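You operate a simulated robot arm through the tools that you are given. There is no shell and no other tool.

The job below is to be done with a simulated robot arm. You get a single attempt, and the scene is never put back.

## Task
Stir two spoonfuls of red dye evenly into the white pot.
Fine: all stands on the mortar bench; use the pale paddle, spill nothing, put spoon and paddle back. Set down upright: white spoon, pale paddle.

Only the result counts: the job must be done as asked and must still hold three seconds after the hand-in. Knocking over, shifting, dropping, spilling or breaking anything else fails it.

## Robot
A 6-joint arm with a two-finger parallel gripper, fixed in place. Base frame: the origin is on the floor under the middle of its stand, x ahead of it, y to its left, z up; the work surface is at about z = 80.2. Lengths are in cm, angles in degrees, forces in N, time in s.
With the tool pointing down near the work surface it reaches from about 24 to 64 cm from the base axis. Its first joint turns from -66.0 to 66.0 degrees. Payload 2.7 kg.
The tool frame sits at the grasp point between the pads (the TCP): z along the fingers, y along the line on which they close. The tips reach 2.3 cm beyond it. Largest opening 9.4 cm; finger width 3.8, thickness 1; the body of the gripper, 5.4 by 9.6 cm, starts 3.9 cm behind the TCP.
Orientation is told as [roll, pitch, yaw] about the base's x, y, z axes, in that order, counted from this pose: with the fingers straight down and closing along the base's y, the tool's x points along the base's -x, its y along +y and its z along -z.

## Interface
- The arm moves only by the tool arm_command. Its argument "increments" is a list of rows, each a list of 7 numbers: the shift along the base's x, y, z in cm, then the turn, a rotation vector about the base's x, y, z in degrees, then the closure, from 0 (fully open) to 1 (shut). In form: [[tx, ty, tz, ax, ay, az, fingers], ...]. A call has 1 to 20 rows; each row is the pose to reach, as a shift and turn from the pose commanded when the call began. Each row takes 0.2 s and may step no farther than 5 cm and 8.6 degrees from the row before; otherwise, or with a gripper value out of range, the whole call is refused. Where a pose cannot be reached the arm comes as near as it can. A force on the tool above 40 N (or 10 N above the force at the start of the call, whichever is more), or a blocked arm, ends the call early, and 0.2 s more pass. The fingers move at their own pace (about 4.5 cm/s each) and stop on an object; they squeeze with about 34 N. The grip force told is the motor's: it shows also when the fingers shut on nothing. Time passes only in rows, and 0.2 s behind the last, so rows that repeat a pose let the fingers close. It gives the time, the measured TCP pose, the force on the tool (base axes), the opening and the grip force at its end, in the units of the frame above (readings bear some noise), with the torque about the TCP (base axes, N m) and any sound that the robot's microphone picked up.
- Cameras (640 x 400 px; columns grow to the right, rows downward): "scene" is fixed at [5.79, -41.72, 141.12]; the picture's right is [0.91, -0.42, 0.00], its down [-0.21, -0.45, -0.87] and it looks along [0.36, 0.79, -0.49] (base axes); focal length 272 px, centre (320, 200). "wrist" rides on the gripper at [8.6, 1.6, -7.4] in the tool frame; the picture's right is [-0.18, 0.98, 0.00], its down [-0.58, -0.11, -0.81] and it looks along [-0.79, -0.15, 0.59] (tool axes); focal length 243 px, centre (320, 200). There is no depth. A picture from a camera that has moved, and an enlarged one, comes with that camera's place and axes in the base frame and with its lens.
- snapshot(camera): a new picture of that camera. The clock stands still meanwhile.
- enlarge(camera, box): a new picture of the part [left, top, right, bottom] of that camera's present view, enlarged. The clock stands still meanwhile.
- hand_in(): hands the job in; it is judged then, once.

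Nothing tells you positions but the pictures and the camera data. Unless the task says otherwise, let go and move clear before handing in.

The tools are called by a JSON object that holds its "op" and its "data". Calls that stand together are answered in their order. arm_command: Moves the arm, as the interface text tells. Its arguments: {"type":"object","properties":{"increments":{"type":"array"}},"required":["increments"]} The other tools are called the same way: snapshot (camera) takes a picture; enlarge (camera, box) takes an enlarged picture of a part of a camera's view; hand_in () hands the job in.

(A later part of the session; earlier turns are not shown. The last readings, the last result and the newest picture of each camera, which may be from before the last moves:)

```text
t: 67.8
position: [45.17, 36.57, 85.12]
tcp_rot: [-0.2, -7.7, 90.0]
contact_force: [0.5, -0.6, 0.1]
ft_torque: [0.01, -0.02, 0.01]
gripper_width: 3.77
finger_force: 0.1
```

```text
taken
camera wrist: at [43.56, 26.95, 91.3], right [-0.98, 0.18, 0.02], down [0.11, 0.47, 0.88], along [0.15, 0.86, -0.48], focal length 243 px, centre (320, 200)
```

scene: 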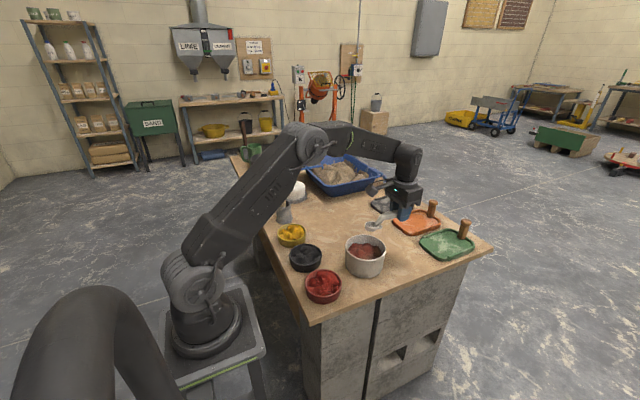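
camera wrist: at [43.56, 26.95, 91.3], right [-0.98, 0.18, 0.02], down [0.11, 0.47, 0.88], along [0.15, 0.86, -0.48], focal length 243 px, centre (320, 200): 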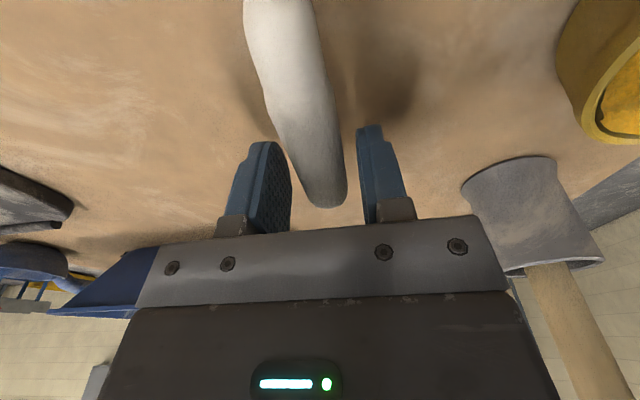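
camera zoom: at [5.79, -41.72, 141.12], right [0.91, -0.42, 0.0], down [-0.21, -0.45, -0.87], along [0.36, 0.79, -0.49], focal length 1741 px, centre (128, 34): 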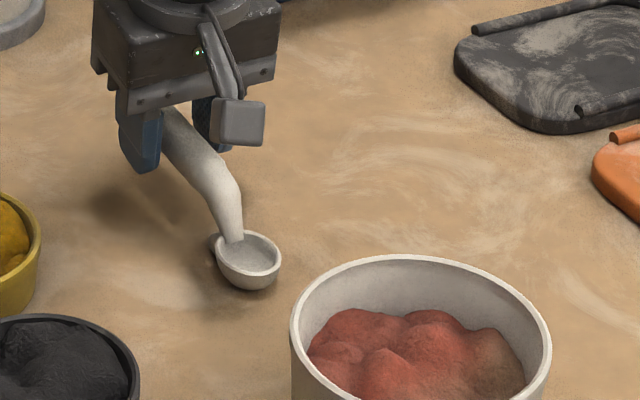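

The spoon stands on its own. I'll open fully, rise straight up, and re-level the tool once clear.

{"op": "arm_command", "data": {"increments": [[0, 0, 0, 0, 0, 0, 0.3], [0, 0, 0, 0, 0, 0, 0], [0, 0, 0, 0, 0, 0, 0], [0, 0, 0, 0, 0, 0, 0], [0, 0, 2, 0, 0, 0, 0], [0, 0, 5, 0, 0, 0, 0], [0, 0, 9, 0, 0, 0, 0], [0, 0, 13, -4, 0, 0, 0], [0, 0, 17, -7.7, 0, 0, 0], [0, 0, 20, -7.7, 0, 0, 0]]}}

{"op": "snapshot", "data": {"camera": "wrist"}}

{"op": "enlarge", "data": {"camera": "scene", "box": [300, 195, 400, 257]}}

{"op": "snapshot", "data": {"camera": "scene"}}

```text
t: 70.0
position: [44.97, 36.61, 104.95]
tcp_rot: [0.1, 0.2, 89.9]
contact_force: [-0.2, 0.4, 0.0]
ft_torque: [0.02, 0.01, -0.02]
gripper_width: 9.4
finger_force: 0.0
```

```text
taken
camera wrist: at [43.5, 27.87, 112.4], right [-0.98, 0.18, 0.0], down [0.11, 0.58, 0.8], along [0.15, 0.79, -0.59], focal length 243 px, centre (320, 200)
```

wrist: 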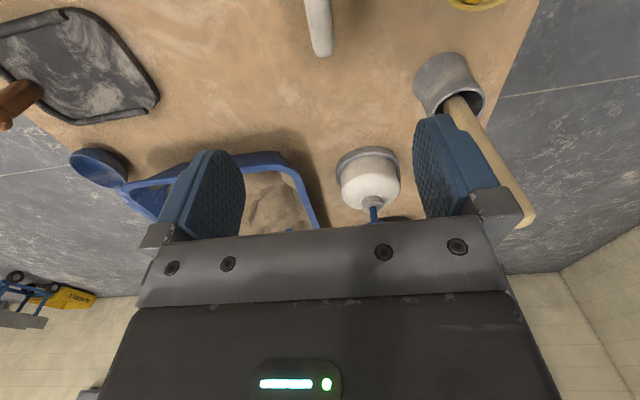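

```text
6.40 times, centred on (350, 226) of scene
camera zoom: at [5.79, -41.72, 141.12], right [0.91, -0.42, 0.0], down [-0.21, -0.45, -0.87], along [0.36, 0.79, -0.49], focal length 1741 px, centre (128, 34)
```

zoom: 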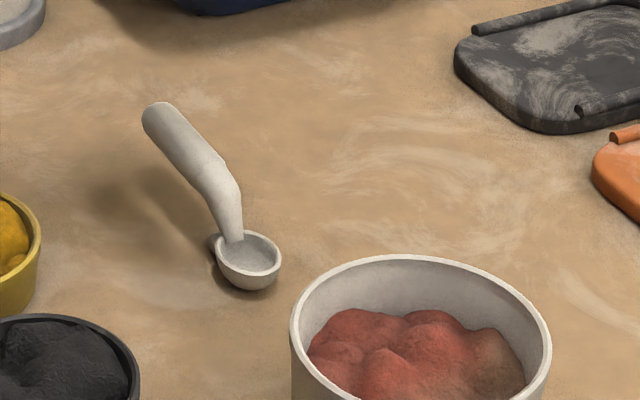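

```text
taken
```

scene: 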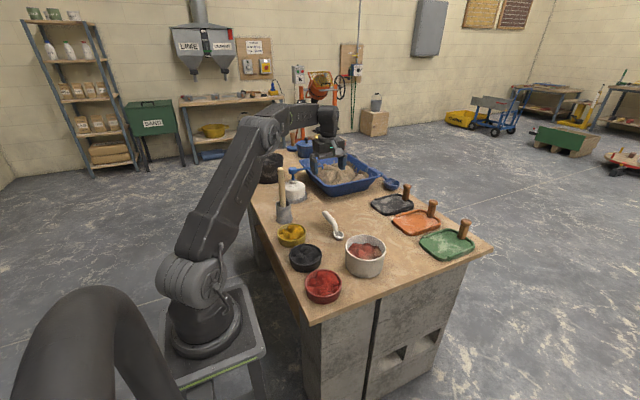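

The spoon stands upright at its place, within about 0.3 cm of where it was. Next is the pale paddle; I'll move the wrist camera to look at it from close by.

{"op": "arm_command", "data": {"increments": [[-2, 0.5, 2, 0, 0, 0, 0], [-5, 1.2, 5, 0, 0, 0, 0], [-8, 2, 7, 0, 0, 0, 0], [-11, 2.7, 7, 0, 0, 0, 0], [-14.3, 3.4, 7, 0, 0, 0, 0], [-14.3, 3.4, 7, 0, 0, 0, 0]]}}

{"op": "snapshot", "data": {"camera": "wrist"}}

{"op": "enlarge", "data": {"camera": "scene", "box": [250, 140, 350, 230]}}

```text
t: 71.4
position: [30.74, 39.89, 112.04]
tcp_rot: [-0.1, 0.0, 89.9]
contact_force: [-0.4, -0.4, -0.9]
ft_torque: [0.01, 0.03, 0.02]
gripper_width: 9.44
finger_force: 0.0
```

```text
taken
camera wrist: at [29.18, 31.26, 119.53], right [-0.98, 0.18, 0.0], down [0.11, 0.58, 0.81], along [0.15, 0.79, -0.59], focal length 243 px, centre (320, 200)
```

wrist: 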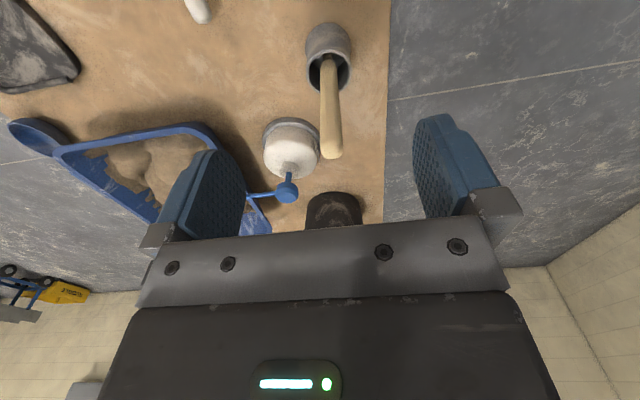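

```text
4.44 times, centred on (300, 185) of scene
camera zoom: at [5.79, -41.72, 141.12], right [0.91, -0.42, 0.0], down [-0.21, -0.45, -0.87], along [0.36, 0.79, -0.49], focal length 1209 px, centre (409, 267)
```

zoom: 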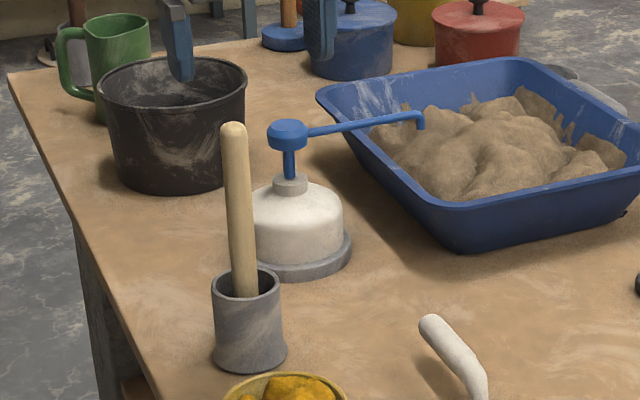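

{"op": "enlarge", "data": {"camera": "wrist", "box": [280, 10, 380, 170]}}

{"op": "enlarge", "data": {"camera": "scene", "box": [265, 160, 315, 232]}}

```text
2.50 times, centred on (330, 90) of wrist
camera zoom: at [29.18, 31.26, 119.53], right [-0.98, 0.18, 0.0], down [0.11, 0.58, 0.81], along [0.15, 0.79, -0.59], focal length 606 px, centre (295, 475)
```

zoom: 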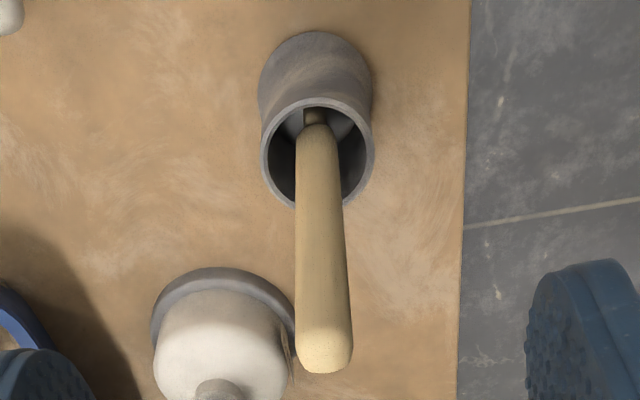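

```text
5.56 times, centred on (290, 196) of scene
camera zoom: at [5.79, -41.72, 141.12], right [0.91, -0.42, 0.0], down [-0.21, -0.45, -0.87], along [0.36, 0.79, -0.49], focal length 1511 px, centre (487, 222)
```

zoom: 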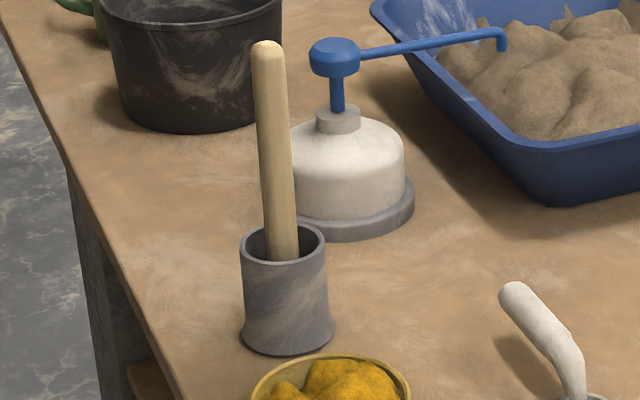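

The paddle's handle is a vertical rod at about (30.85, 46.6) with its top near z 102.7. I'll position right above it, then check before lowering over it.

{"op": "arm_command", "data": {"increments": [[0.1, 3.4, 0, 0, 0, 0, 0], [0.1, 6.78, 0, 0, 0, 0, 0], [0.1, 6.78, -3, 0, 0, 0, 0], [0.1, 6.78, -6, 0, 0, 0, 0], [0.1, 6.78, -6, 0, 0, 0, 0]]}}

{"op": "snapshot", "data": {"camera": "wrist"}}

{"op": "enlarge", "data": {"camera": "scene", "box": [240, 120, 340, 230]}}

```text
t: 72.6
position: [30.86, 46.79, 106.24]
tcp_rot: [0.0, 0.1, 90.0]
contact_force: [0.1, 0.5, 1.3]
ft_torque: [0.02, 0.04, 0.02]
gripper_width: 9.41
finger_force: 0.1
```

```text
taken
camera wrist: at [29.29, 38.07, 113.63], right [-0.98, 0.18, 0.0], down [0.11, 0.58, 0.81], along [0.15, 0.79, -0.59], focal length 243 px, centre (320, 200)
```

wrist: 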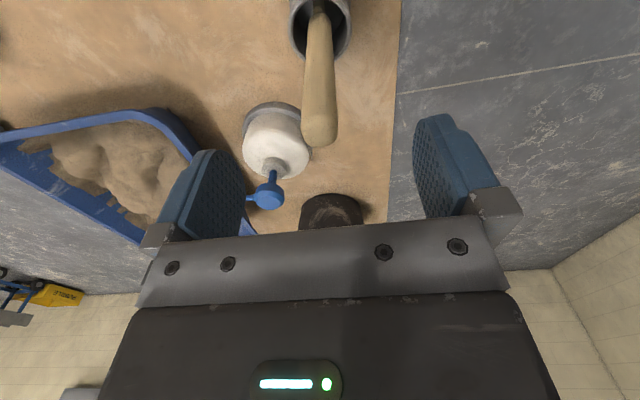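

```text
3.64 times, centred on (290, 175) of scene
camera zoom: at [5.79, -41.71, 141.12], right [0.91, -0.42, 0.0], down [-0.21, -0.45, -0.87], along [0.36, 0.79, -0.49], focal length 989 px, centre (429, 291)
```

zoom: 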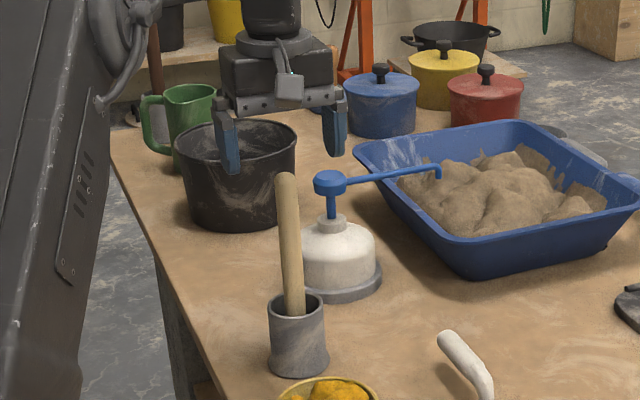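

The rod is centred in the gripper's axis. I'll lower over it so its top sits just under the palm, then close.

{"op": "arm_command", "data": {"increments": [[0, 0, -2, 0, 0, 0, 0], [0, 0, -4, 0, 0, 0, 0], [0, 0, -5.5, 0, 0, 0, 0], [0, 0, -6.5, 0, 0, 0, 0], [0, 0, -6.5, 0, 0, 0, 0]]}}

{"op": "snapshot", "data": {"camera": "wrist"}}

{"op": "enlarge", "data": {"camera": "scene", "box": [240, 120, 340, 230]}}

```text
t: 73.8
position: [30.98, 46.83, 99.69]
tcp_rot: [-0.1, 0.0, 90.0]
contact_force: [-0.6, 0.3, -1.2]
ft_torque: [0.02, -0.01, -0.01]
gripper_width: 9.38
finger_force: 0.0
```

```text
taken
camera wrist: at [29.3, 38.12, 107.03], right [-0.98, 0.18, 0.0], down [0.11, 0.58, 0.81], along [0.15, 0.79, -0.59], focal length 243 px, centre (320, 200)
```

wrist: 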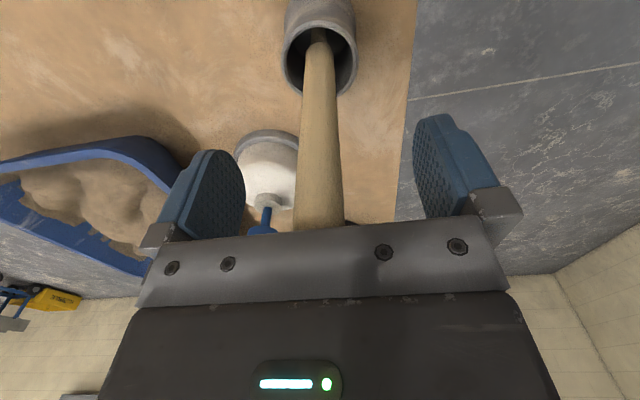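

```text
3.64 times, centred on (290, 175) of scene
camera zoom: at [5.79, -41.72, 141.12], right [0.91, -0.42, 0.0], down [-0.21, -0.45, -0.87], along [0.36, 0.79, -0.49], focal length 989 px, centre (429, 291)
```

zoom: 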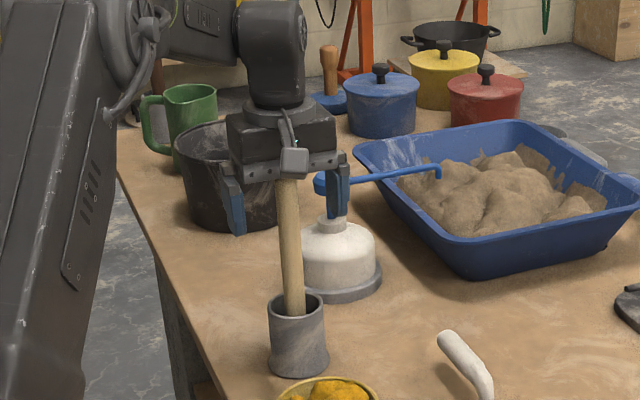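

The rod is well between the fingers. Closing on it now.

{"op": "arm_command", "data": {"increments": [[0, 0, 0, 0, 0, 0, 0.4], [0, 0, 0, 0, 0, 0, 0.6], [0, 0, 0, 0, 0, 0, 0.7], [0, 0, 0, 0, 0, 0, 1], [0, 0, 0, 0, 0, 0, 1], [0, 0, 0, 0, 0, 0, 1]]}}

{"op": "snapshot", "data": {"camera": "wrist"}}

{"op": "enlarge", "data": {"camera": "scene", "box": [240, 120, 340, 230]}}

```text
t: 75.2
position: [30.88, 46.76, 99.51]
tcp_rot: [-0.1, 0.0, 90.0]
contact_force: [0.6, -0.7, -0.1]
ft_torque: [0.01, -0.04, 0.03]
gripper_width: 2.13
finger_force: 34.3
```

```text
taken
camera wrist: at [29.3, 38.12, 107.05], right [-0.98, 0.18, 0.0], down [0.11, 0.58, 0.81], along [0.15, 0.79, -0.59], focal length 243 px, centre (320, 200)
```

wrist: 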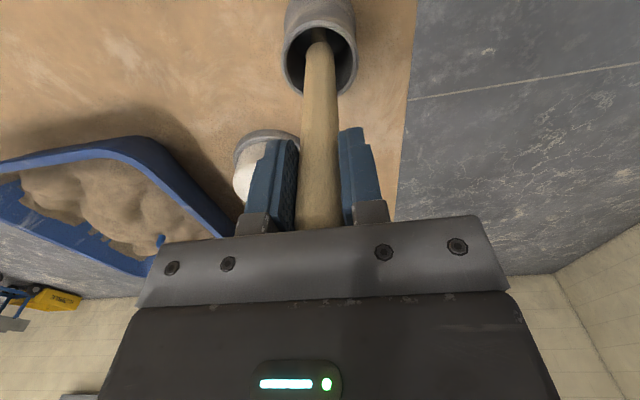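

```text
3.64 times, centred on (290, 175) of scene
camera zoom: at [5.79, -41.72, 141.12], right [0.91, -0.42, 0.0], down [-0.21, -0.45, -0.87], along [0.36, 0.79, -0.49], focal length 989 px, centre (429, 291)
```

zoom: 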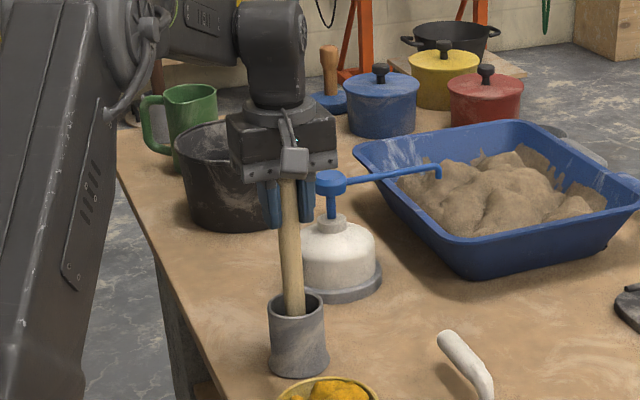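

Paddle gripped (TCP about [30.9, 46.72, 99.6], yaw 90). I'll lift it straight out, slowly.

{"op": "arm_command", "data": {"increments": [[0, 0, 0.5, 0, 0, 0, 1], [0, 0, 1.5, 0, 0, 0, 1], [0, 0, 3, 0, 0, 0, 1], [0, 0, 4.5, 0, 0, 0, 1], [0, 0, 6, 0, 0, 0, 1], [0, 0, 7.5, 0, 0, 0, 1], [0, 0, 9, 0, 0, 0, 1], [0, 0, 10.5, 0, 0, 0, 1], [0, 0, 11.5, 0, 0, 0, 1], [0, 0, 11.5, 0, 0, 0, 1]]}}

{"op": "snapshot", "data": {"camera": "wrist"}}

{"op": "enlarge", "data": {"camera": "scene", "box": [240, 110, 340, 230]}}

```text
t: 77.4
position: [30.98, 46.83, 111.07]
tcp_rot: [-0.1, 0.0, 90.0]
contact_force: [0.4, 0.3, -1.0]
ft_torque: [0.0, 0.0, 0.03]
gripper_width: 2.17
finger_force: 34.3
```

```text
taken
camera wrist: at [29.37, 38.07, 118.5], right [-0.98, 0.18, 0.0], down [0.11, 0.58, 0.81], along [0.15, 0.79, -0.59], focal length 243 px, centre (320, 200)
```

wrist: 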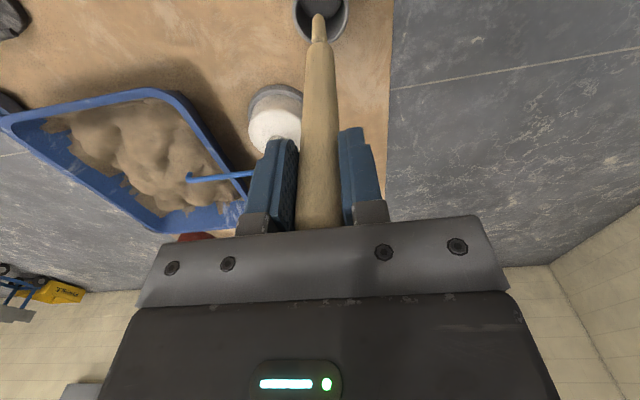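

```text
3.33 times, centred on (290, 170) of scene
camera zoom: at [5.79, -41.71, 141.12], right [0.91, -0.42, 0.0], down [-0.21, -0.45, -0.87], along [0.36, 0.79, -0.49], focal length 907 px, centre (420, 300)
```

zoom: 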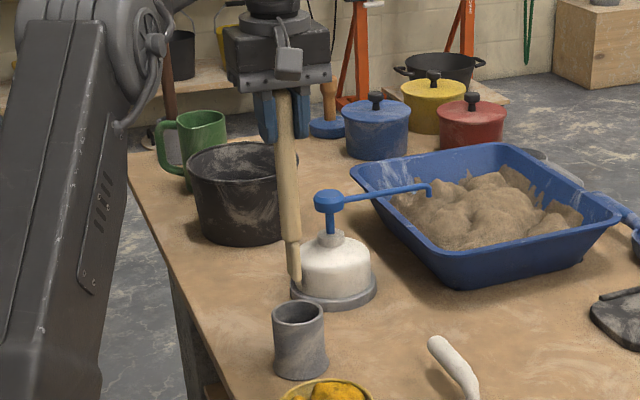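

The paddle is out: a rod with a narrow tip about 19.3 cm below the grip. I'll carry it high over the spoon to the white pot.

{"op": "arm_command", "data": {"increments": [[0.5, -1.2, 0.5, 0, 0, 0, 1], [1.5, -3.5, 1, 0, 0, 0, 1], [2.8, -6.5, 1, 0, 0, 0, 1], [4.1, -9.7, 1, 0, 0, 0, 1], [5.5, -12.9, 1, 0, 0, 0, 1], [6.9, -16.1, 1, 0, 0, 0, 1], [8.3, -19.3, 1, 0, 0, 0, 1], [9.6, -22.5, 1, 0, 0, 0, 1], [11, -25.7, 1, 0, 0, 0, 1], [12.3, -28.9, 1, 0, 0, 0, 1], [13.6, -31.8, 1, 0, 0, 0, 1], [14.5, -34, 1, 0, 0, 0, 1], [14.95, -35.1, 1, 0, 0, 0, 1], [14.95, -35.1, 0, 0, 0, 0, 1]]}}

{"op": "enlarge", "data": {"camera": "scene", "box": [310, 150, 430, 290]}}

{"op": "snapshot", "data": {"camera": "wrist"}}

```text
t: 80.4
position: [46.14, 11.61, 111.3]
tcp_rot: [-0.1, 0.1, 90.1]
contact_force: [0.9, -0.3, -0.2]
ft_torque: [0.0, 0.0, 0.02]
gripper_width: 2.15
finger_force: 34.1
```

```text
2.86 times, centred on (370, 220) of scene
camera zoom: at [5.79, -41.72, 141.12], right [0.91, -0.42, 0.0], down [-0.21, -0.45, -0.87], along [0.36, 0.79, -0.49], focal length 777 px, centre (177, 143)
```

zoom: 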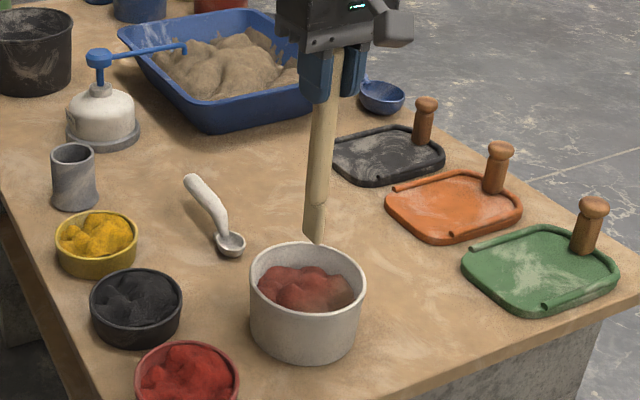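

```text
taken
camera wrist: at [44.32, 2.88, 118.68], right [-0.98, 0.18, 0.0], down [0.11, 0.58, 0.81], along [0.15, 0.79, -0.59], focal length 243 px, centre (320, 200)
```

wrist: 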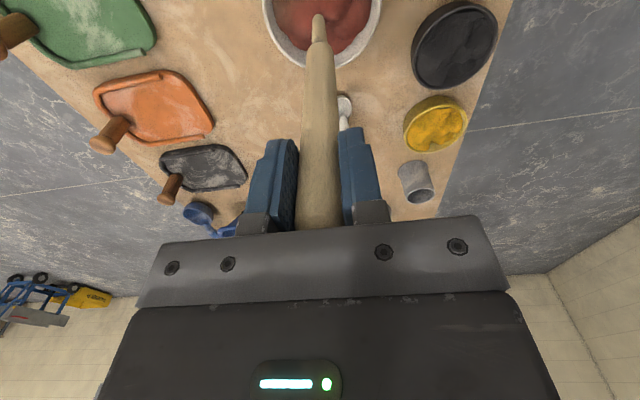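

The paddle tip hangs over the pot. I'll correct by a few millimetres and lower into the mortar gradually while watching the force.

{"op": "arm_command", "data": {"increments": [[-0.3, -0.2, -1.5, 0, 0, 0, 1], [-0.3, -0.2, -3, 0, 0, 0, 1], [-0.3, -0.2, -4.5, 0, 0, 0, 1], [-0.3, -0.2, -6, 0, 0, 0, 1], [-0.3, -0.2, -6, 0, 0, 0, 1]]}}

{"op": "enlarge", "data": {"camera": "scene", "box": [320, 205, 420, 290]}}

{"op": "enlarge", "data": {"camera": "wrist", "box": [240, 0, 400, 100]}}

```text
t: 81.6
position: [45.73, 11.46, 105.15]
tcp_rot: [-0.2, 0.0, 90.0]
contact_force: [1.2, 0.5, -1.1]
ft_torque: [-0.03, 0.02, 0.0]
gripper_width: 2.14
finger_force: 33.7
```

```text
4.71 times, centred on (370, 248) of scene
camera zoom: at [5.79, -41.71, 141.12], right [0.91, -0.42, 0.0], down [-0.21, -0.45, -0.87], along [0.36, 0.79, -0.49], focal length 1280 px, centre (85, -24)
```

zoom: 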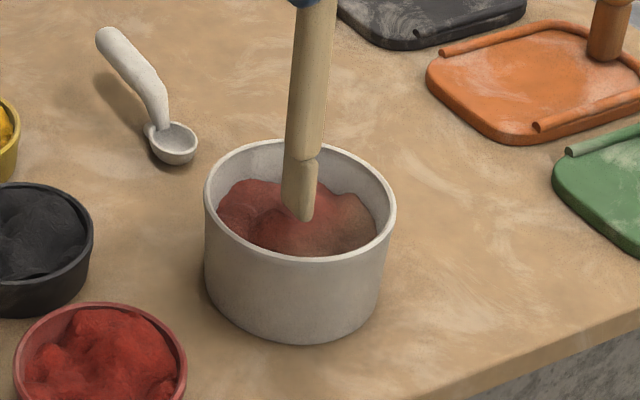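

```text
4.00 times, centred on (320, 50) of wrist
camera zoom: at [44.04, 2.78, 112.62], right [-0.98, 0.18, 0.0], down [0.11, 0.58, 0.81], along [0.15, 0.79, -0.59], focal length 970 px, centre (320, 800)
```

zoom: 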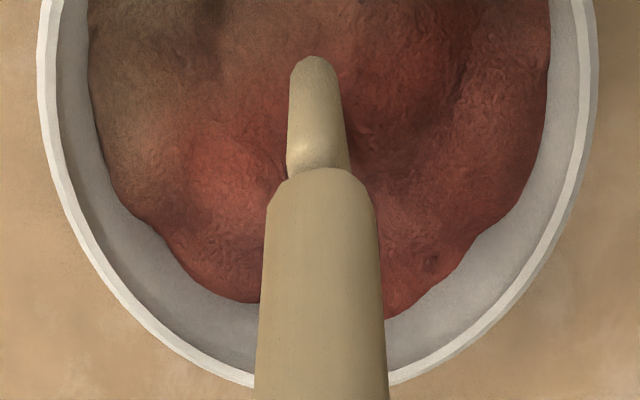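

The tip is centred in the pot just above the mortar. I'll push it in to about z 82.

{"op": "arm_command", "data": {"increments": [[0, 0, -0.9, 0, 0, 0, 1], [0, 0, -1.8, 0, 0, 0, 1], [0, 0, -2.7, 0, 0, 0, 1], [0, 0, -3.4, 0, 0, 0, 1], [0, 0, -3.4, 0, 0, 0, 1]]}}

{"op": "enlarge", "data": {"camera": "scene", "box": [320, 205, 420, 290]}}

```text
t: 82.8
position: [45.64, 11.48, 101.75]
tcp_rot: [0.0, 0.0, 90.0]
contact_force: [0.3, 0.0, -0.6]
ft_torque: [-0.02, 0.0, -0.02]
gripper_width: 2.18
finger_force: 34.8
```

```text
4.71 times, centred on (370, 248) of scene
camera zoom: at [5.79, -41.71, 141.12], right [0.91, -0.42, 0.0], down [-0.21, -0.45, -0.87], along [0.36, 0.79, -0.49], focal length 1280 px, centre (85, -24)
```

zoom: 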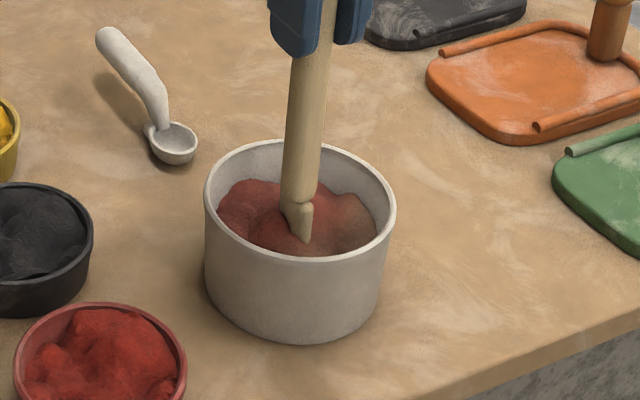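

No resistance yet; the blade is only partly in. I'll go a bit deeper and stir with a first gentle spiral, staying clear of the wall.

{"op": "arm_command", "data": {"increments": [[0, 0, -0.7, 0, 0, 0, 1], [0.52, 0.3, -0.7, 0, 0, 0, 1], [0.5, 0.87, -0.7, 0, 0, 0, 1], [0, 1.4, -0.7, 0, 0, 0, 1], [-0.9, 1.56, -0.7, 0, 0, 0, 1], [-1.91, 1.1, -0.7, 0, 0, 0, 1], [-2.5, 0, -0.7, 0, 0, 0, 1], [-2.42, -1.4, -0.7, 0, 0, 0, 1], [-1.5, -2.6, -0.7, 0, 0, 0, 1], [0, -3.2, -0.7, 0, 0, 0, 1], [1.6, -2.77, -0.7, 0, 0, 0, 1], [2.77, -1.6, -0.7, 0, 0, 0, 1], [3.2, 0, -0.7, 0, 0, 0, 1], [2.77, 1.6, -0.7, 0, 0, 0, 1], [1.6, 2.77, -0.7, 0, 0, 0, 1], [0, 3.2, -0.7, 0, 0, 0, 1], [-1.6, 2.77, -0.7, 0, 0, 0, 1], [-2.17, 1.25, -0.7, 0, 0, 0, 1], [-1, 0.4, -0.7, 0, 0, 0, 1], [0, 0, -0.7, 0, 0, 0, 1]]}}

{"op": "enlarge", "data": {"camera": "scene", "box": [320, 205, 420, 290]}}

{"op": "snapshot", "data": {"camera": "wrist"}}

```text
t: 87.0
position: [45.87, 11.39, 100.86]
tcp_rot: [-0.1, 0.1, 90.1]
contact_force: [-0.4, 1.2, -0.5]
ft_torque: [-0.01, 0.0, 0.03]
gripper_width: 2.14
finger_force: 34.5
```

```text
4.71 times, centred on (370, 248) of scene
camera zoom: at [5.79, -41.72, 141.12], right [0.91, -0.42, 0.0], down [-0.21, -0.45, -0.87], along [0.36, 0.79, -0.49], focal length 1280 px, centre (85, -24)
```

zoom: 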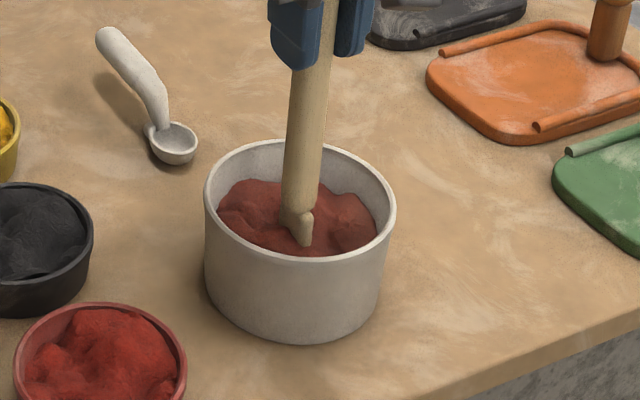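

```text
taken
camera wrist: at [44.09, 2.7, 108.35], right [-0.98, 0.18, 0.0], down [0.11, 0.58, 0.81], along [0.15, 0.79, -0.59], focal length 243 px, centre (320, 200)
```

wrist: 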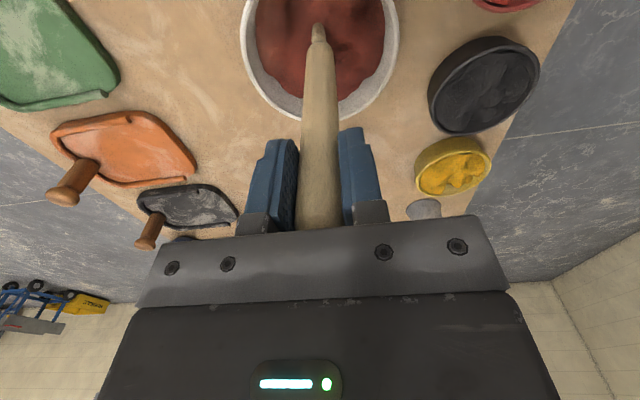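

The mix is already becoming uniformly red and the pot hasn't moved. More stirring, both directions and different radii.

{"op": "arm_command", "data": {"increments": [[0.9, -0.5, 0, 0, 0, 0, 1], [1.7, 0.3, 0, 0, 0, 0, 1], [1.3, 1.3, 0, 0, 0, 0, 1], [0, 1.8, 0, 0, 0, 0, 1], [-1.3, 1.3, 0, 0, 0, 0, 1], [-1.8, 0, 0, 0, 0, 0, 1], [-1.3, -1.3, 0, 0, 0, 0, 1], [0, -2.2, 0, 0, 0, 0, 1], [1.6, -2.6, 0, 0, 0, 0, 1], [2.9, -1.6, 0, 0, 0, 0, 1], [3.3, 0, 0, 0, 0, 0, 1], [2.86, 1.65, 0, 0, 0, 0, 1], [1.65, 2.86, 0, 0, 0, 0, 1], [0, 3.3, 0, 0, 0, 0, 1], [-1.65, 2.86, 0, 0, 0, 0, 1], [-2.86, 1.65, 0, 0, 0, 0, 1], [-3.2, 0, 0, 0, 0, 0, 1], [-2.6, -1.5, 0, 0, 0, 0, 1], [-1.2, -1.2, 0, 0, 0, 0, 1], [0, 0, 0, 0, 0, 0, 1]]}}

{"op": "arm_command", "data": {"increments": [[0.5, -1.2, 0, 0, 0, 0, 1], [-0.5, -2.6, 0, 0, 0, 0, 1], [-1.8, -2.7, 0, 0, 0, 0, 1], [-2.9, -1.5, 0, 0, 0, 0, 1], [-3.3, 0, 0, 0, 0, 0, 1], [-2.86, 1.65, 0, 0, 0, 0, 1], [-1.65, 2.86, 0, 0, 0, 0, 1], [0, 3.3, 0, 0, 0, 0, 1], [1.65, 2.86, 0, 0, 0, 0, 1], [2.86, 1.65, 0, 0, 0, 0, 1], [3.3, 0, 0, 0, 0, 0, 1], [2.86, -1.65, 0, 0, 0, 0, 1], [1.65, -2.86, 0, 0, 0, 0, 1], [0, -3.3, 0, 0, 0, 0, 1], [-1.5, -2.4, 0, 0, 0, 0, 1], [-2.2, -1, 0, 0, 0, 0, 1], [-2, 0.6, 0, 0, 0, 0, 1], [-1, 1.6, 0, 0, 0, 0, 1], [0.4, 1, 0, 0, 0, 0, 1], [0, 0, 0, 0, 0, 0, 1]]}}

{"op": "enlarge", "data": {"camera": "scene", "box": [320, 205, 420, 290]}}

{"op": "enlarge", "data": {"camera": "wrist", "box": [220, 0, 420, 125]}}

```text
t: 91.2
position: [45.64, 11.45, 101.14]
tcp_rot: [0.0, 0.0, 90.1]
contact_force: [-0.3, 0.2, -0.3]
ft_torque: [-0.02, 0.0, 0.01]
gripper_width: 2.16
finger_force: 34.3
```

```text
t: 95.4
position: [45.69, 11.58, 100.93]
tcp_rot: [-0.1, 0.1, 90.1]
contact_force: [0.2, -0.4, -0.4]
ft_torque: [0.0, 0.01, 0.02]
gripper_width: 2.17
finger_force: 33.8
```

```text
4.71 times, centred on (370, 248) of scene
camera zoom: at [5.79, -41.71, 141.12], right [0.91, -0.42, 0.0], down [-0.21, -0.45, -0.87], along [0.36, 0.79, -0.49], focal length 1280 px, centre (85, -24)
```

zoom: 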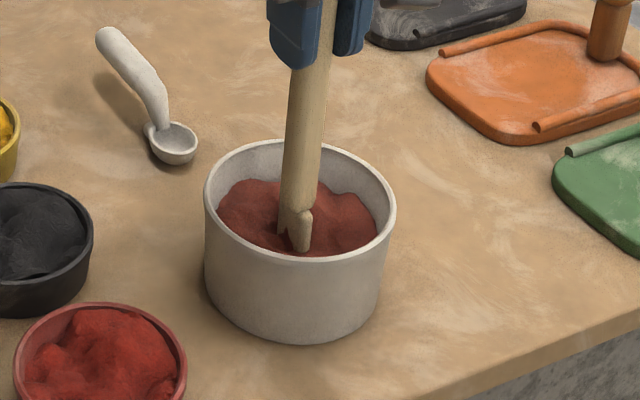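

```text
3.20 times, centred on (320, 62) of wrist
camera zoom: at [44.07, 2.79, 108.36], right [-0.98, 0.18, 0.0], down [0.11, 0.58, 0.81], along [0.15, 0.79, -0.59], focal length 776 px, centre (320, 640)
```

zoom: 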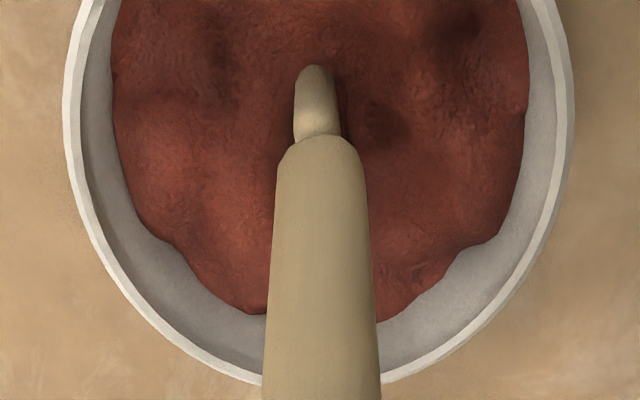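

The colour looks even; I'll do two more rounds reaching slightly farther out, to be sure.

{"op": "arm_command", "data": {"increments": [[1.2, 0.5, 0, 0, 0, 0, 1], [2.6, 0.9, 0, 0, 0, 0, 1], [3.3, 1.7, 0, 0, 0, 0, 1], [2.5, 2.7, 0, 0, 0, 0, 1], [1.1, 3.5, 0, 0, 0, 0, 1], [-0.6, 3.6, 0, 0, 0, 0, 1], [-2.1, 3, 0, 0, 0, 0, 1], [-3.2, 1.8, 0, 0, 0, 0, 1], [-3.6, 0.2, 0, 0, 0, 0, 1], [-3.3, -1.5, 0, 0, 0, 0, 1], [-2.2, -2.9, 0, 0, 0, 0, 1], [-0.6, -3.6, 0, 0, 0, 0, 1], [1.1, -3.5, 0, 0, 0, 0, 1], [2.6, -2.5, 0, 0, 0, 0, 1], [3.5, -1, 0, 0, 0, 0, 1], [2.4, 0.3, 0, 0, 0, 0, 1], [1, 1.2, 0, 0, 0, 0, 1], [-0.8, 1, 0, 0, 0, 0, 1], [-1, -0.4, 0, 0, 0, 0, 1], [0, 0, 0, 0, 0, 0, 1]]}}

{"op": "arm_command", "data": {"increments": [[-1.2, 0.5, 0, 0, 0, 0, 1], [-2.6, 0.9, 0, 0, 0, 0, 1], [-3.3, 1.7, 0, 0, 0, 0, 1], [-2.5, 2.7, 0, 0, 0, 0, 1], [-1.1, 3.5, 0, 0, 0, 0, 1], [0.6, 3.6, 0, 0, 0, 0, 1], [2.1, 3, 0, 0, 0, 0, 1], [3.2, 1.8, 0, 0, 0, 0, 1], [3.6, 0.2, 0, 0, 0, 0, 1], [3.3, -1.5, 0, 0, 0, 0, 1], [2.2, -2.9, 0, 0, 0, 0, 1], [0.6, -3.6, 0, 0, 0, 0, 1], [-1.1, -3.5, 0, 0, 0, 0, 1], [-2.6, -2.5, 0, 0, 0, 0, 1], [-3.5, -1, 0, 0, 0, 0, 1], [-2.4, 0.3, 0, 0, 0, 0, 1], [-1, 1.2, 0, 0, 0, 0, 1], [0.8, 1, 0, 0, 0, 0, 1], [1, -0.4, 0, 0, 0, 0, 1], [0, 0, 0, 0, 0, 0, 1]]}}

{"op": "enlarge", "data": {"camera": "scene", "box": [320, 205, 420, 290]}}

{"op": "enlarge", "data": {"camera": "wrist", "box": [220, 0, 420, 125]}}

```text
t: 99.6
position: [45.58, 11.55, 101.01]
tcp_rot: [-0.1, 0.0, 90.0]
contact_force: [0.3, -0.2, -0.7]
ft_torque: [0.03, 0.04, -0.03]
gripper_width: 2.17
finger_force: 34.6
```

```text
t: 103.8
position: [45.63, 11.65, 101.05]
tcp_rot: [-0.1, 0.1, 90.1]
contact_force: [-0.3, 0.1, -0.7]
ft_torque: [0.02, 0.01, -0.01]
gripper_width: 2.13
finger_force: 34.0
```

```text
4.71 times, centred on (370, 248) of scene
camera zoom: at [5.79, -41.72, 141.12], right [0.91, -0.42, 0.0], down [-0.21, -0.45, -0.87], along [0.36, 0.79, -0.49], focal length 1280 px, centre (85, -24)
```

zoom: 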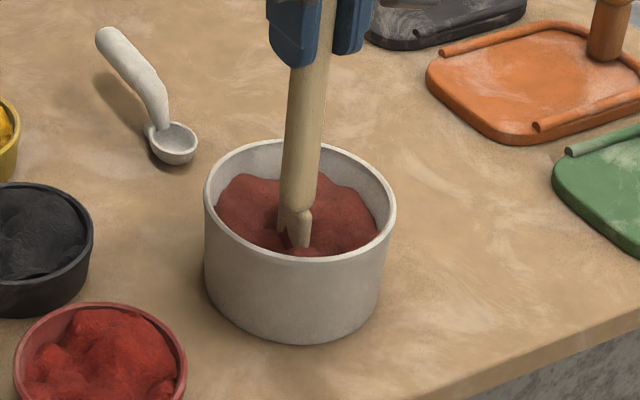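

```text
3.20 times, centred on (320, 62) of wrist
camera zoom: at [44.02, 2.77, 108.45], right [-0.98, 0.18, 0.0], down [0.11, 0.58, 0.81], along [0.15, 0.79, -0.59], focal length 776 px, centre (320, 640)
```

zoom: 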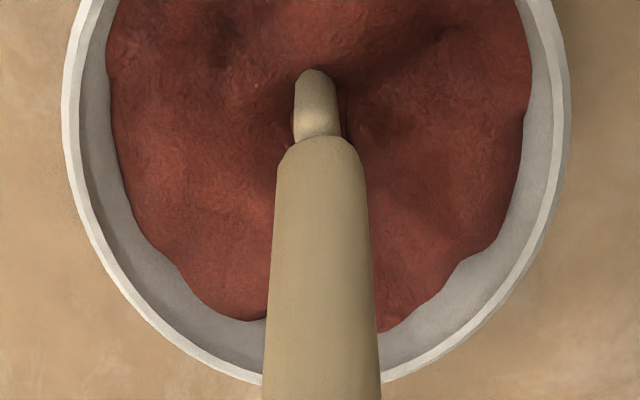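

The pot is evenly red throughout. I'll draw the paddle straight up, pausing over the pot in case anything drips.

{"op": "arm_command", "data": {"increments": [[0, 0, 0.7, 0, 0, 0, 1], [0, 0, 1.5, 0, 0, 0, 1], [0, 0, 2.5, 0, 0, 0, 1], [0, 0, 3.5, 0, 0, 0, 1], [0, 0, 4.5, 0, 0, 0, 1], [0, 0, 4.5, 0, 0, 0, 1], [0, 0, 4.5, 0, 0, 0, 1], [0, 0, 6, 0, 0, 0, 1], [0, 0, 7.5, 0, 0, 0, 1], [0, 0, 9, 0, 0, 0, 1], [0, 0, 10.5, 0, 0, 0, 1], [0, 0, 11.5, 0, 0, 0, 1], [0, 0, 11.5, 0, 0, 0, 1], [0, 0, 11.5, 0, 0, 0, 1], [0, 0, 11.5, 0, 0, 0, 1]]}}

{"op": "enlarge", "data": {"camera": "scene", "box": [310, 150, 430, 290]}}

{"op": "enlarge", "data": {"camera": "scene", "box": [220, 200, 420, 325]}}

{"op": "enlarge", "data": {"camera": "wrist", "box": [220, 0, 420, 125]}}

```text
t: 107.0
position: [45.42, 11.29, 112.49]
tcp_rot: [0.0, 0.0, 89.9]
contact_force: [-1.5, 0.6, -0.7]
ft_torque: [0.03, -0.05, 0.01]
gripper_width: 2.16
finger_force: 34.2
```

```text
2.86 times, centred on (370, 220) of scene
camera zoom: at [5.79, -41.71, 141.12], right [0.91, -0.42, 0.0], down [-0.21, -0.45, -0.87], along [0.36, 0.79, -0.49], focal length 777 px, centre (177, 143)
```

zoom: 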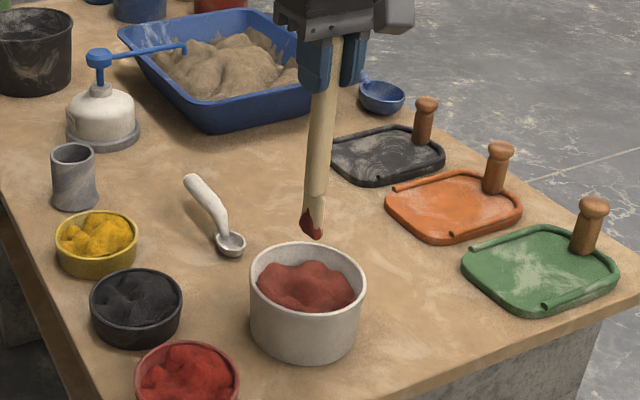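

```text
3.20 times, centred on (320, 262) of scene
camera zoom: at [5.79, -41.71, 141.12], right [0.91, -0.42, 0.0], down [-0.21, -0.45, -0.87], along [0.36, 0.79, -0.49], focal length 870 px, centre (320, 0)
```

zoom: 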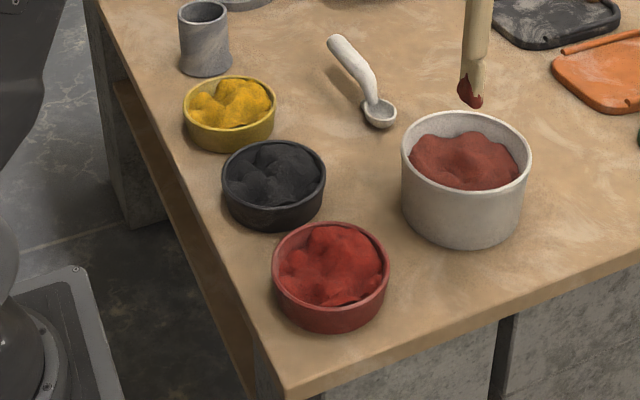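

```text
3.20 times, centred on (320, 62) of wrist
camera zoom: at [43.92, 2.62, 119.92], right [-0.98, 0.18, 0.0], down [0.11, 0.58, 0.81], along [0.15, 0.79, -0.59], focal length 776 px, centre (320, 640)
```

zoom: 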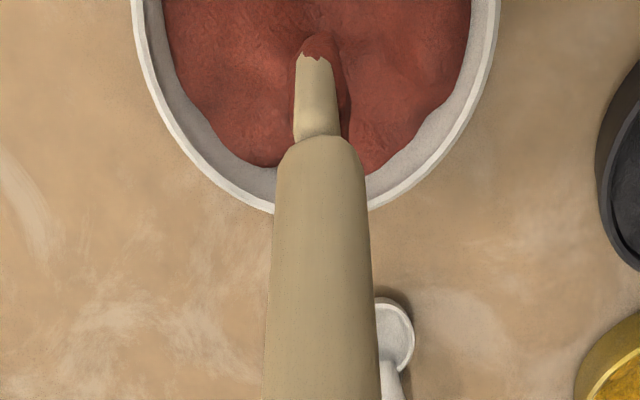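

The paddle tip is stained with red mix. I'll hold it low over the pot for a few seconds with small up-down shakes to see whether anything drips off before carrying it away.

{"op": "arm_command", "data": {"increments": [[0, 0, -2, 0, 0, 0, 1], [0, 0, -4, 0, 0, 0, 1], [0, 0, -5, 0, 0, 0, 1], [0, 0, -4.3, 0, 0, 0, 1], [0, 0, -5, 0, 0, 0, 1], [0, 0, -4.3, 0, 0, 0, 1], [0, 0, -5, 0, 0, 0, 1], [0, 0, -4.3, 0, 0, 0, 1], [0, 0, -5, 0, 0, 0, 1], [0, 0, -4.3, 0, 0, 0, 1], [0, 0, -5, 0, 0, 0, 1], [0, 0, -5, 0, 0, 0, 1], [0, 0, -5, 0, 0, 0, 1], [0, 0, -5, 0, 0, 0, 1], [0, 0, -5, 0, 0, 0, 1], [0, 0, -4, 0, 0, 0, 1], [0, 0, -2.5, 0, 0, 0, 1], [0, 0, -1, 0, 0, 0, 1], [0, 0, 0, 0, 0, 0, 1], [0, 0, 0, 0, 0, 0, 1]]}}

{"op": "enlarge", "data": {"camera": "scene", "box": [340, 200, 410, 250]}}

```text
t: 111.2
position: [45.77, 11.42, 112.48]
tcp_rot: [-0.1, 0.0, 90.0]
contact_force: [0.6, -0.6, -0.8]
ft_torque: [0.02, -0.01, 0.0]
gripper_width: 2.14
finger_force: 34.0
```

```text
8.00 times, centred on (375, 225) of scene
camera zoom: at [5.79, -41.71, 141.12], right [0.91, -0.42, 0.0], down [-0.21, -0.45, -0.87], along [0.36, 0.79, -0.49], focal length 2176 px, centre (-120, 0)
```

zoom: 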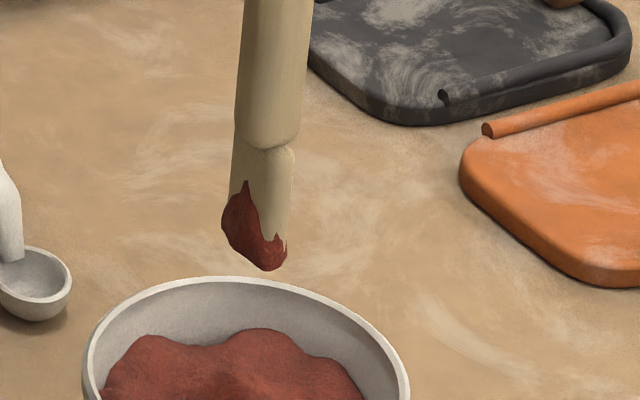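

A clump clings to the tip. I'll hold it a while longer with stronger shakes inside the pot's walls and compare.

{"op": "arm_command", "data": {"increments": [[0, 0, -3, 0, 0, 0, 1], [0, 0, -6, 0, 0, 0, 1], [0, 0, -7.5, 0, 0, 0, 1], [0, 0, -5, 0, 0, 0, 1], [0, 0, -7.5, 0, 0, 0, 1], [0, 0, -5, 0, 0, 0, 1], [0, 0, -7.5, 0, 0, 0, 1], [0, 0, -5, 0, 0, 0, 1], [1.2, 0, -6.5, 0, 0, 0, 1], [-1.2, 0, -6.5, 0, 0, 0, 1], [1.2, 0, -6.5, 0, 0, 0, 1], [-1.2, 0, -6.5, 0, 0, 0, 1], [1.2, 0, -6.5, 0, 0, 0, 1], [0, 0, -6.5, 0, 0, 0, 1], [0, 0, -6, 0, 0, 0, 1], [0, 0, -5, 0, 0, 0, 1], [0, 0, -3, 0, 0, 0, 1], [0, 0, -1, 0, 0, 0, 1], [0, 0, 0, 0, 0, 0, 1], [0, 0, 0, 0, 0, 0, 1]]}}

{"op": "enlarge", "data": {"camera": "scene", "box": [340, 200, 410, 250]}}

{"op": "enlarge", "data": {"camera": "wrist", "box": [270, 0, 370, 62]}}

```text
t: 115.4
position: [45.58, 11.41, 112.41]
tcp_rot: [-0.1, 0.0, 90.0]
contact_force: [0.3, -0.6, -0.4]
ft_torque: [-0.01, 0.01, -0.01]
gripper_width: 2.19
finger_force: 34.2
```

```text
8.00 times, centred on (375, 225) of scene
camera zoom: at [5.79, -41.71, 141.12], right [0.91, -0.42, 0.0], down [-0.21, -0.45, -0.87], along [0.36, 0.79, -0.49], focal length 2176 px, centre (-120, 0)
```

zoom: 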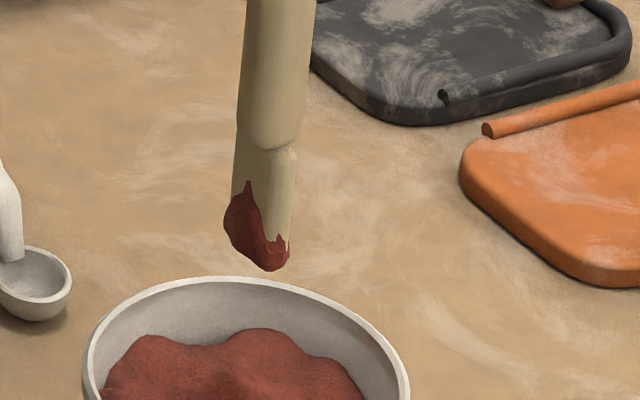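

```text
6.40 times, centred on (320, 31) of wrist
camera zoom: at [44.04, 2.67, 119.92], right [-0.98, 0.18, 0.0], down [0.11, 0.58, 0.81], along [0.15, 0.79, -0.59], focal length 1553 px, centre (320, 1282)
```

zoom: 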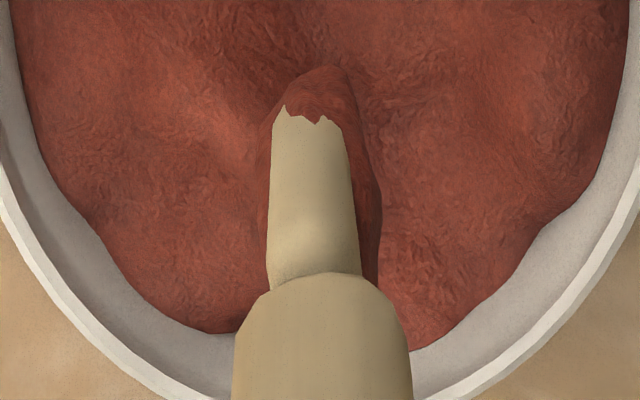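

The clump doesn't change with time or shaking; it simply coats the blade, so it will ride along. I'll carry the paddle slowly and smoothly back to its holder.

{"op": "arm_command", "data": {"increments": [[-0.2, 0.4, 0, 0, 0, 0, 1], [-0.6, 1.4, 0, 0, 0, 0, 1], [-1.2, 2.9, 0, 0, 0, 0, 1], [-2, 4.8, 0, 0, 0, 0, 1], [-2.8, 6.8, 0, 0, 0, 0, 1], [-3.7, 8.8, 0, 0, 0, 0, 1], [-4.5, 10.8, 0, 0, 0, 0, 1], [-5.3, 12.8, 0, 0, 0, 0, 1], [-6.2, 14.8, 0, 0, 0, 0, 1], [-7, 16.8, 0, 0, 0, 0, 1], [-7.8, 18.8, 0, 0, 0, 0, 1], [-8.7, 20.8, 0, 0, 0, 0, 1], [-9.5, 22.8, 0, 0, 0, 0, 1], [-10.3, 24.8, 0, 0, 0, 0, 1], [-11.2, 26.8, 0, 0, 0, 0, 1], [-12, 28.8, 0, 0, 0, 0, 1], [-12.8, 30.7, 0, 0, 0, 0, 1], [-13.6, 32.6, 0, 0, 0, 0, 1], [-14.3, 34.3, 0, 0, 0, 0, 1], [-14.75, 35.35, 0, 0, 0, 0, 1]]}}

{"op": "snapshot", "data": {"camera": "wrist"}}

{"op": "enlarge", "data": {"camera": "scene", "box": [240, 110, 340, 230]}}

{"op": "enlarge", "data": {"camera": "scene", "box": [220, 170, 420, 295]}}

```text
t: 119.6
position: [30.93, 46.78, 112.52]
tcp_rot: [-0.1, 0.0, 90.0]
contact_force: [-0.3, 0.5, -1.7]
ft_torque: [0.01, 0.02, 0.02]
gripper_width: 2.15
finger_force: 34.2
```

```text
taken
camera wrist: at [29.18, 37.94, 119.86], right [-0.98, 0.18, 0.0], down [0.11, 0.58, 0.81], along [0.15, 0.79, -0.59], focal length 243 px, centre (320, 200)
```

wrist: 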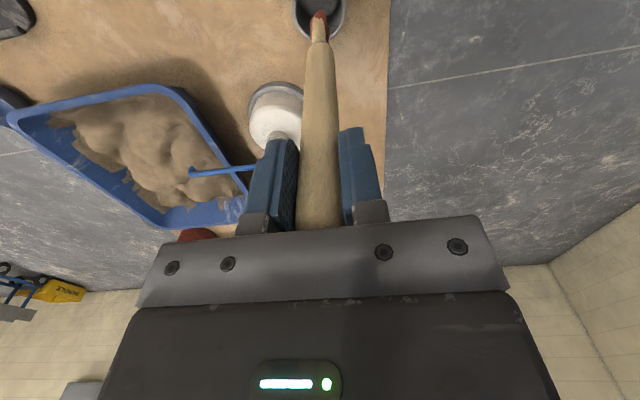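

```text
3.33 times, centred on (290, 170) of scene
camera zoom: at [5.79, -41.71, 141.12], right [0.91, -0.42, 0.0], down [-0.21, -0.45, -0.87], along [0.36, 0.79, -0.49], focal length 907 px, centre (420, 300)
```

zoom: 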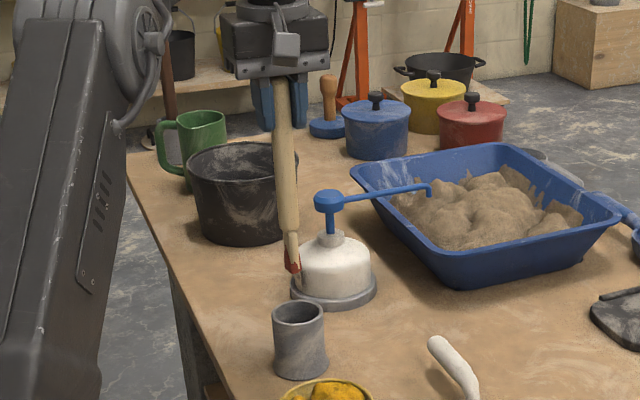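

```text
3.20 times, centred on (320, 232) of scene
camera zoom: at [5.79, -41.71, 141.12], right [0.91, -0.42, 0.0], down [-0.21, -0.45, -0.87], along [0.36, 0.79, -0.49], focal length 870 px, centre (320, 96)
```

zoom: 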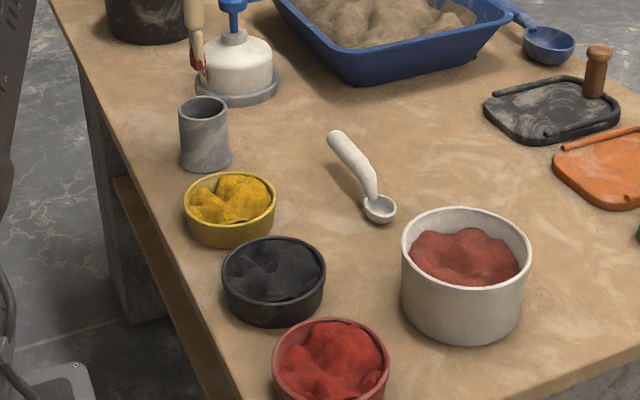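

No drips on the bench. The paddle tip is right above the holder; I'll lower it in carefully.

{"op": "arm_command", "data": {"increments": [[0.1, 0.1, -2, 0, 0, 0, 1], [0.1, 0.1, -4, 0, 0, 0, 1], [0.1, 0.1, -5, 0, 0, 0, 1], [0.1, 0.1, -6, 0, 0, 0, 1], [0.1, 0.1, -7.5, 0, 0, 0, 1], [0.1, 0.1, -9, 0, 0, 0, 1], [0.1, 0.1, -10.5, 0, 0, 0, 1], [0.1, 0.1, -11.5, 0, 0, 0, 1], [0.1, 0.1, -12.2, 0, 0, 0, 1], [0.1, 0.1, -12.5, 0, 0, 0, 1], [0.1, 0.1, -12.5, 0, 0, 0, 1]]}}

{"op": "snapshot", "data": {"camera": "wrist"}}

{"op": "enlarge", "data": {"camera": "scene", "box": [240, 120, 340, 230]}}

```text
t: 122.0
position: [30.97, 46.82, 100.01]
tcp_rot: [-0.1, 0.0, 90.1]
contact_force: [-0.4, -0.5, 0.1]
ft_torque: [-0.02, -0.03, -0.02]
gripper_width: 2.17
finger_force: 33.8
```

```text
taken
camera wrist: at [29.25, 38.17, 107.46], right [-0.98, 0.18, 0.0], down [0.11, 0.58, 0.81], along [0.15, 0.79, -0.59], focal length 243 px, centre (320, 200)
```

wrist: 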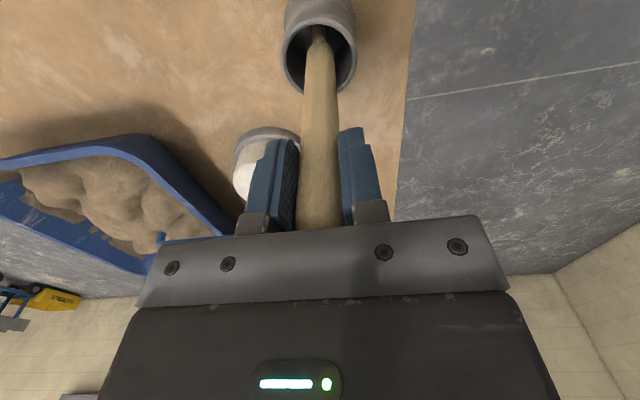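

```text
3.64 times, centred on (290, 175) of scene
camera zoom: at [5.79, -41.71, 141.12], right [0.91, -0.42, 0.0], down [-0.21, -0.45, -0.87], along [0.36, 0.79, -0.49], focal length 989 px, centre (429, 291)
```

zoom: 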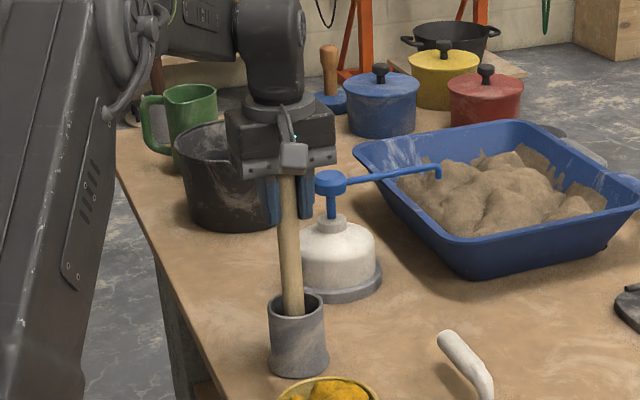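

The paddle is in the holder, about 0.4 above its resting height. Lowering the last bit, then checking force.

{"op": "arm_command", "data": {"increments": [[0, 0, -0.15, 0, 0, 0, 1], [0, 0, -0.3, 0, 0, 0, 1], [0, 0, -0.38, 0, 0, 0, 1], [0, 0, -0.38, 0, 0, 0, 1]]}}

```text
t: 123.0
position: [30.99, 46.96, 99.68]
tcp_rot: [-0.1, -0.1, 89.9]
contact_force: [0.6, 0.4, -1.7]
ft_torque: [-0.03, 0.04, 0.0]
gripper_width: 2.16
finger_force: 33.8
```

{"op": "arm_command", "data": {"increments": [[0, 0, -0.07, 0, 0, 0, 1], [0, 0, -0.07, 0, 0, 0, 1]]}}

```text
t: 123.6
position: [30.98, 46.94, 99.62]
tcp_rot: [-0.1, 0.1, 90.0]
contact_force: [-1.4, -1.6, 3.7]
ft_torque: [-0.29, 0.16, 0.0]
gripper_width: 2.15
finger_force: 34.1
```

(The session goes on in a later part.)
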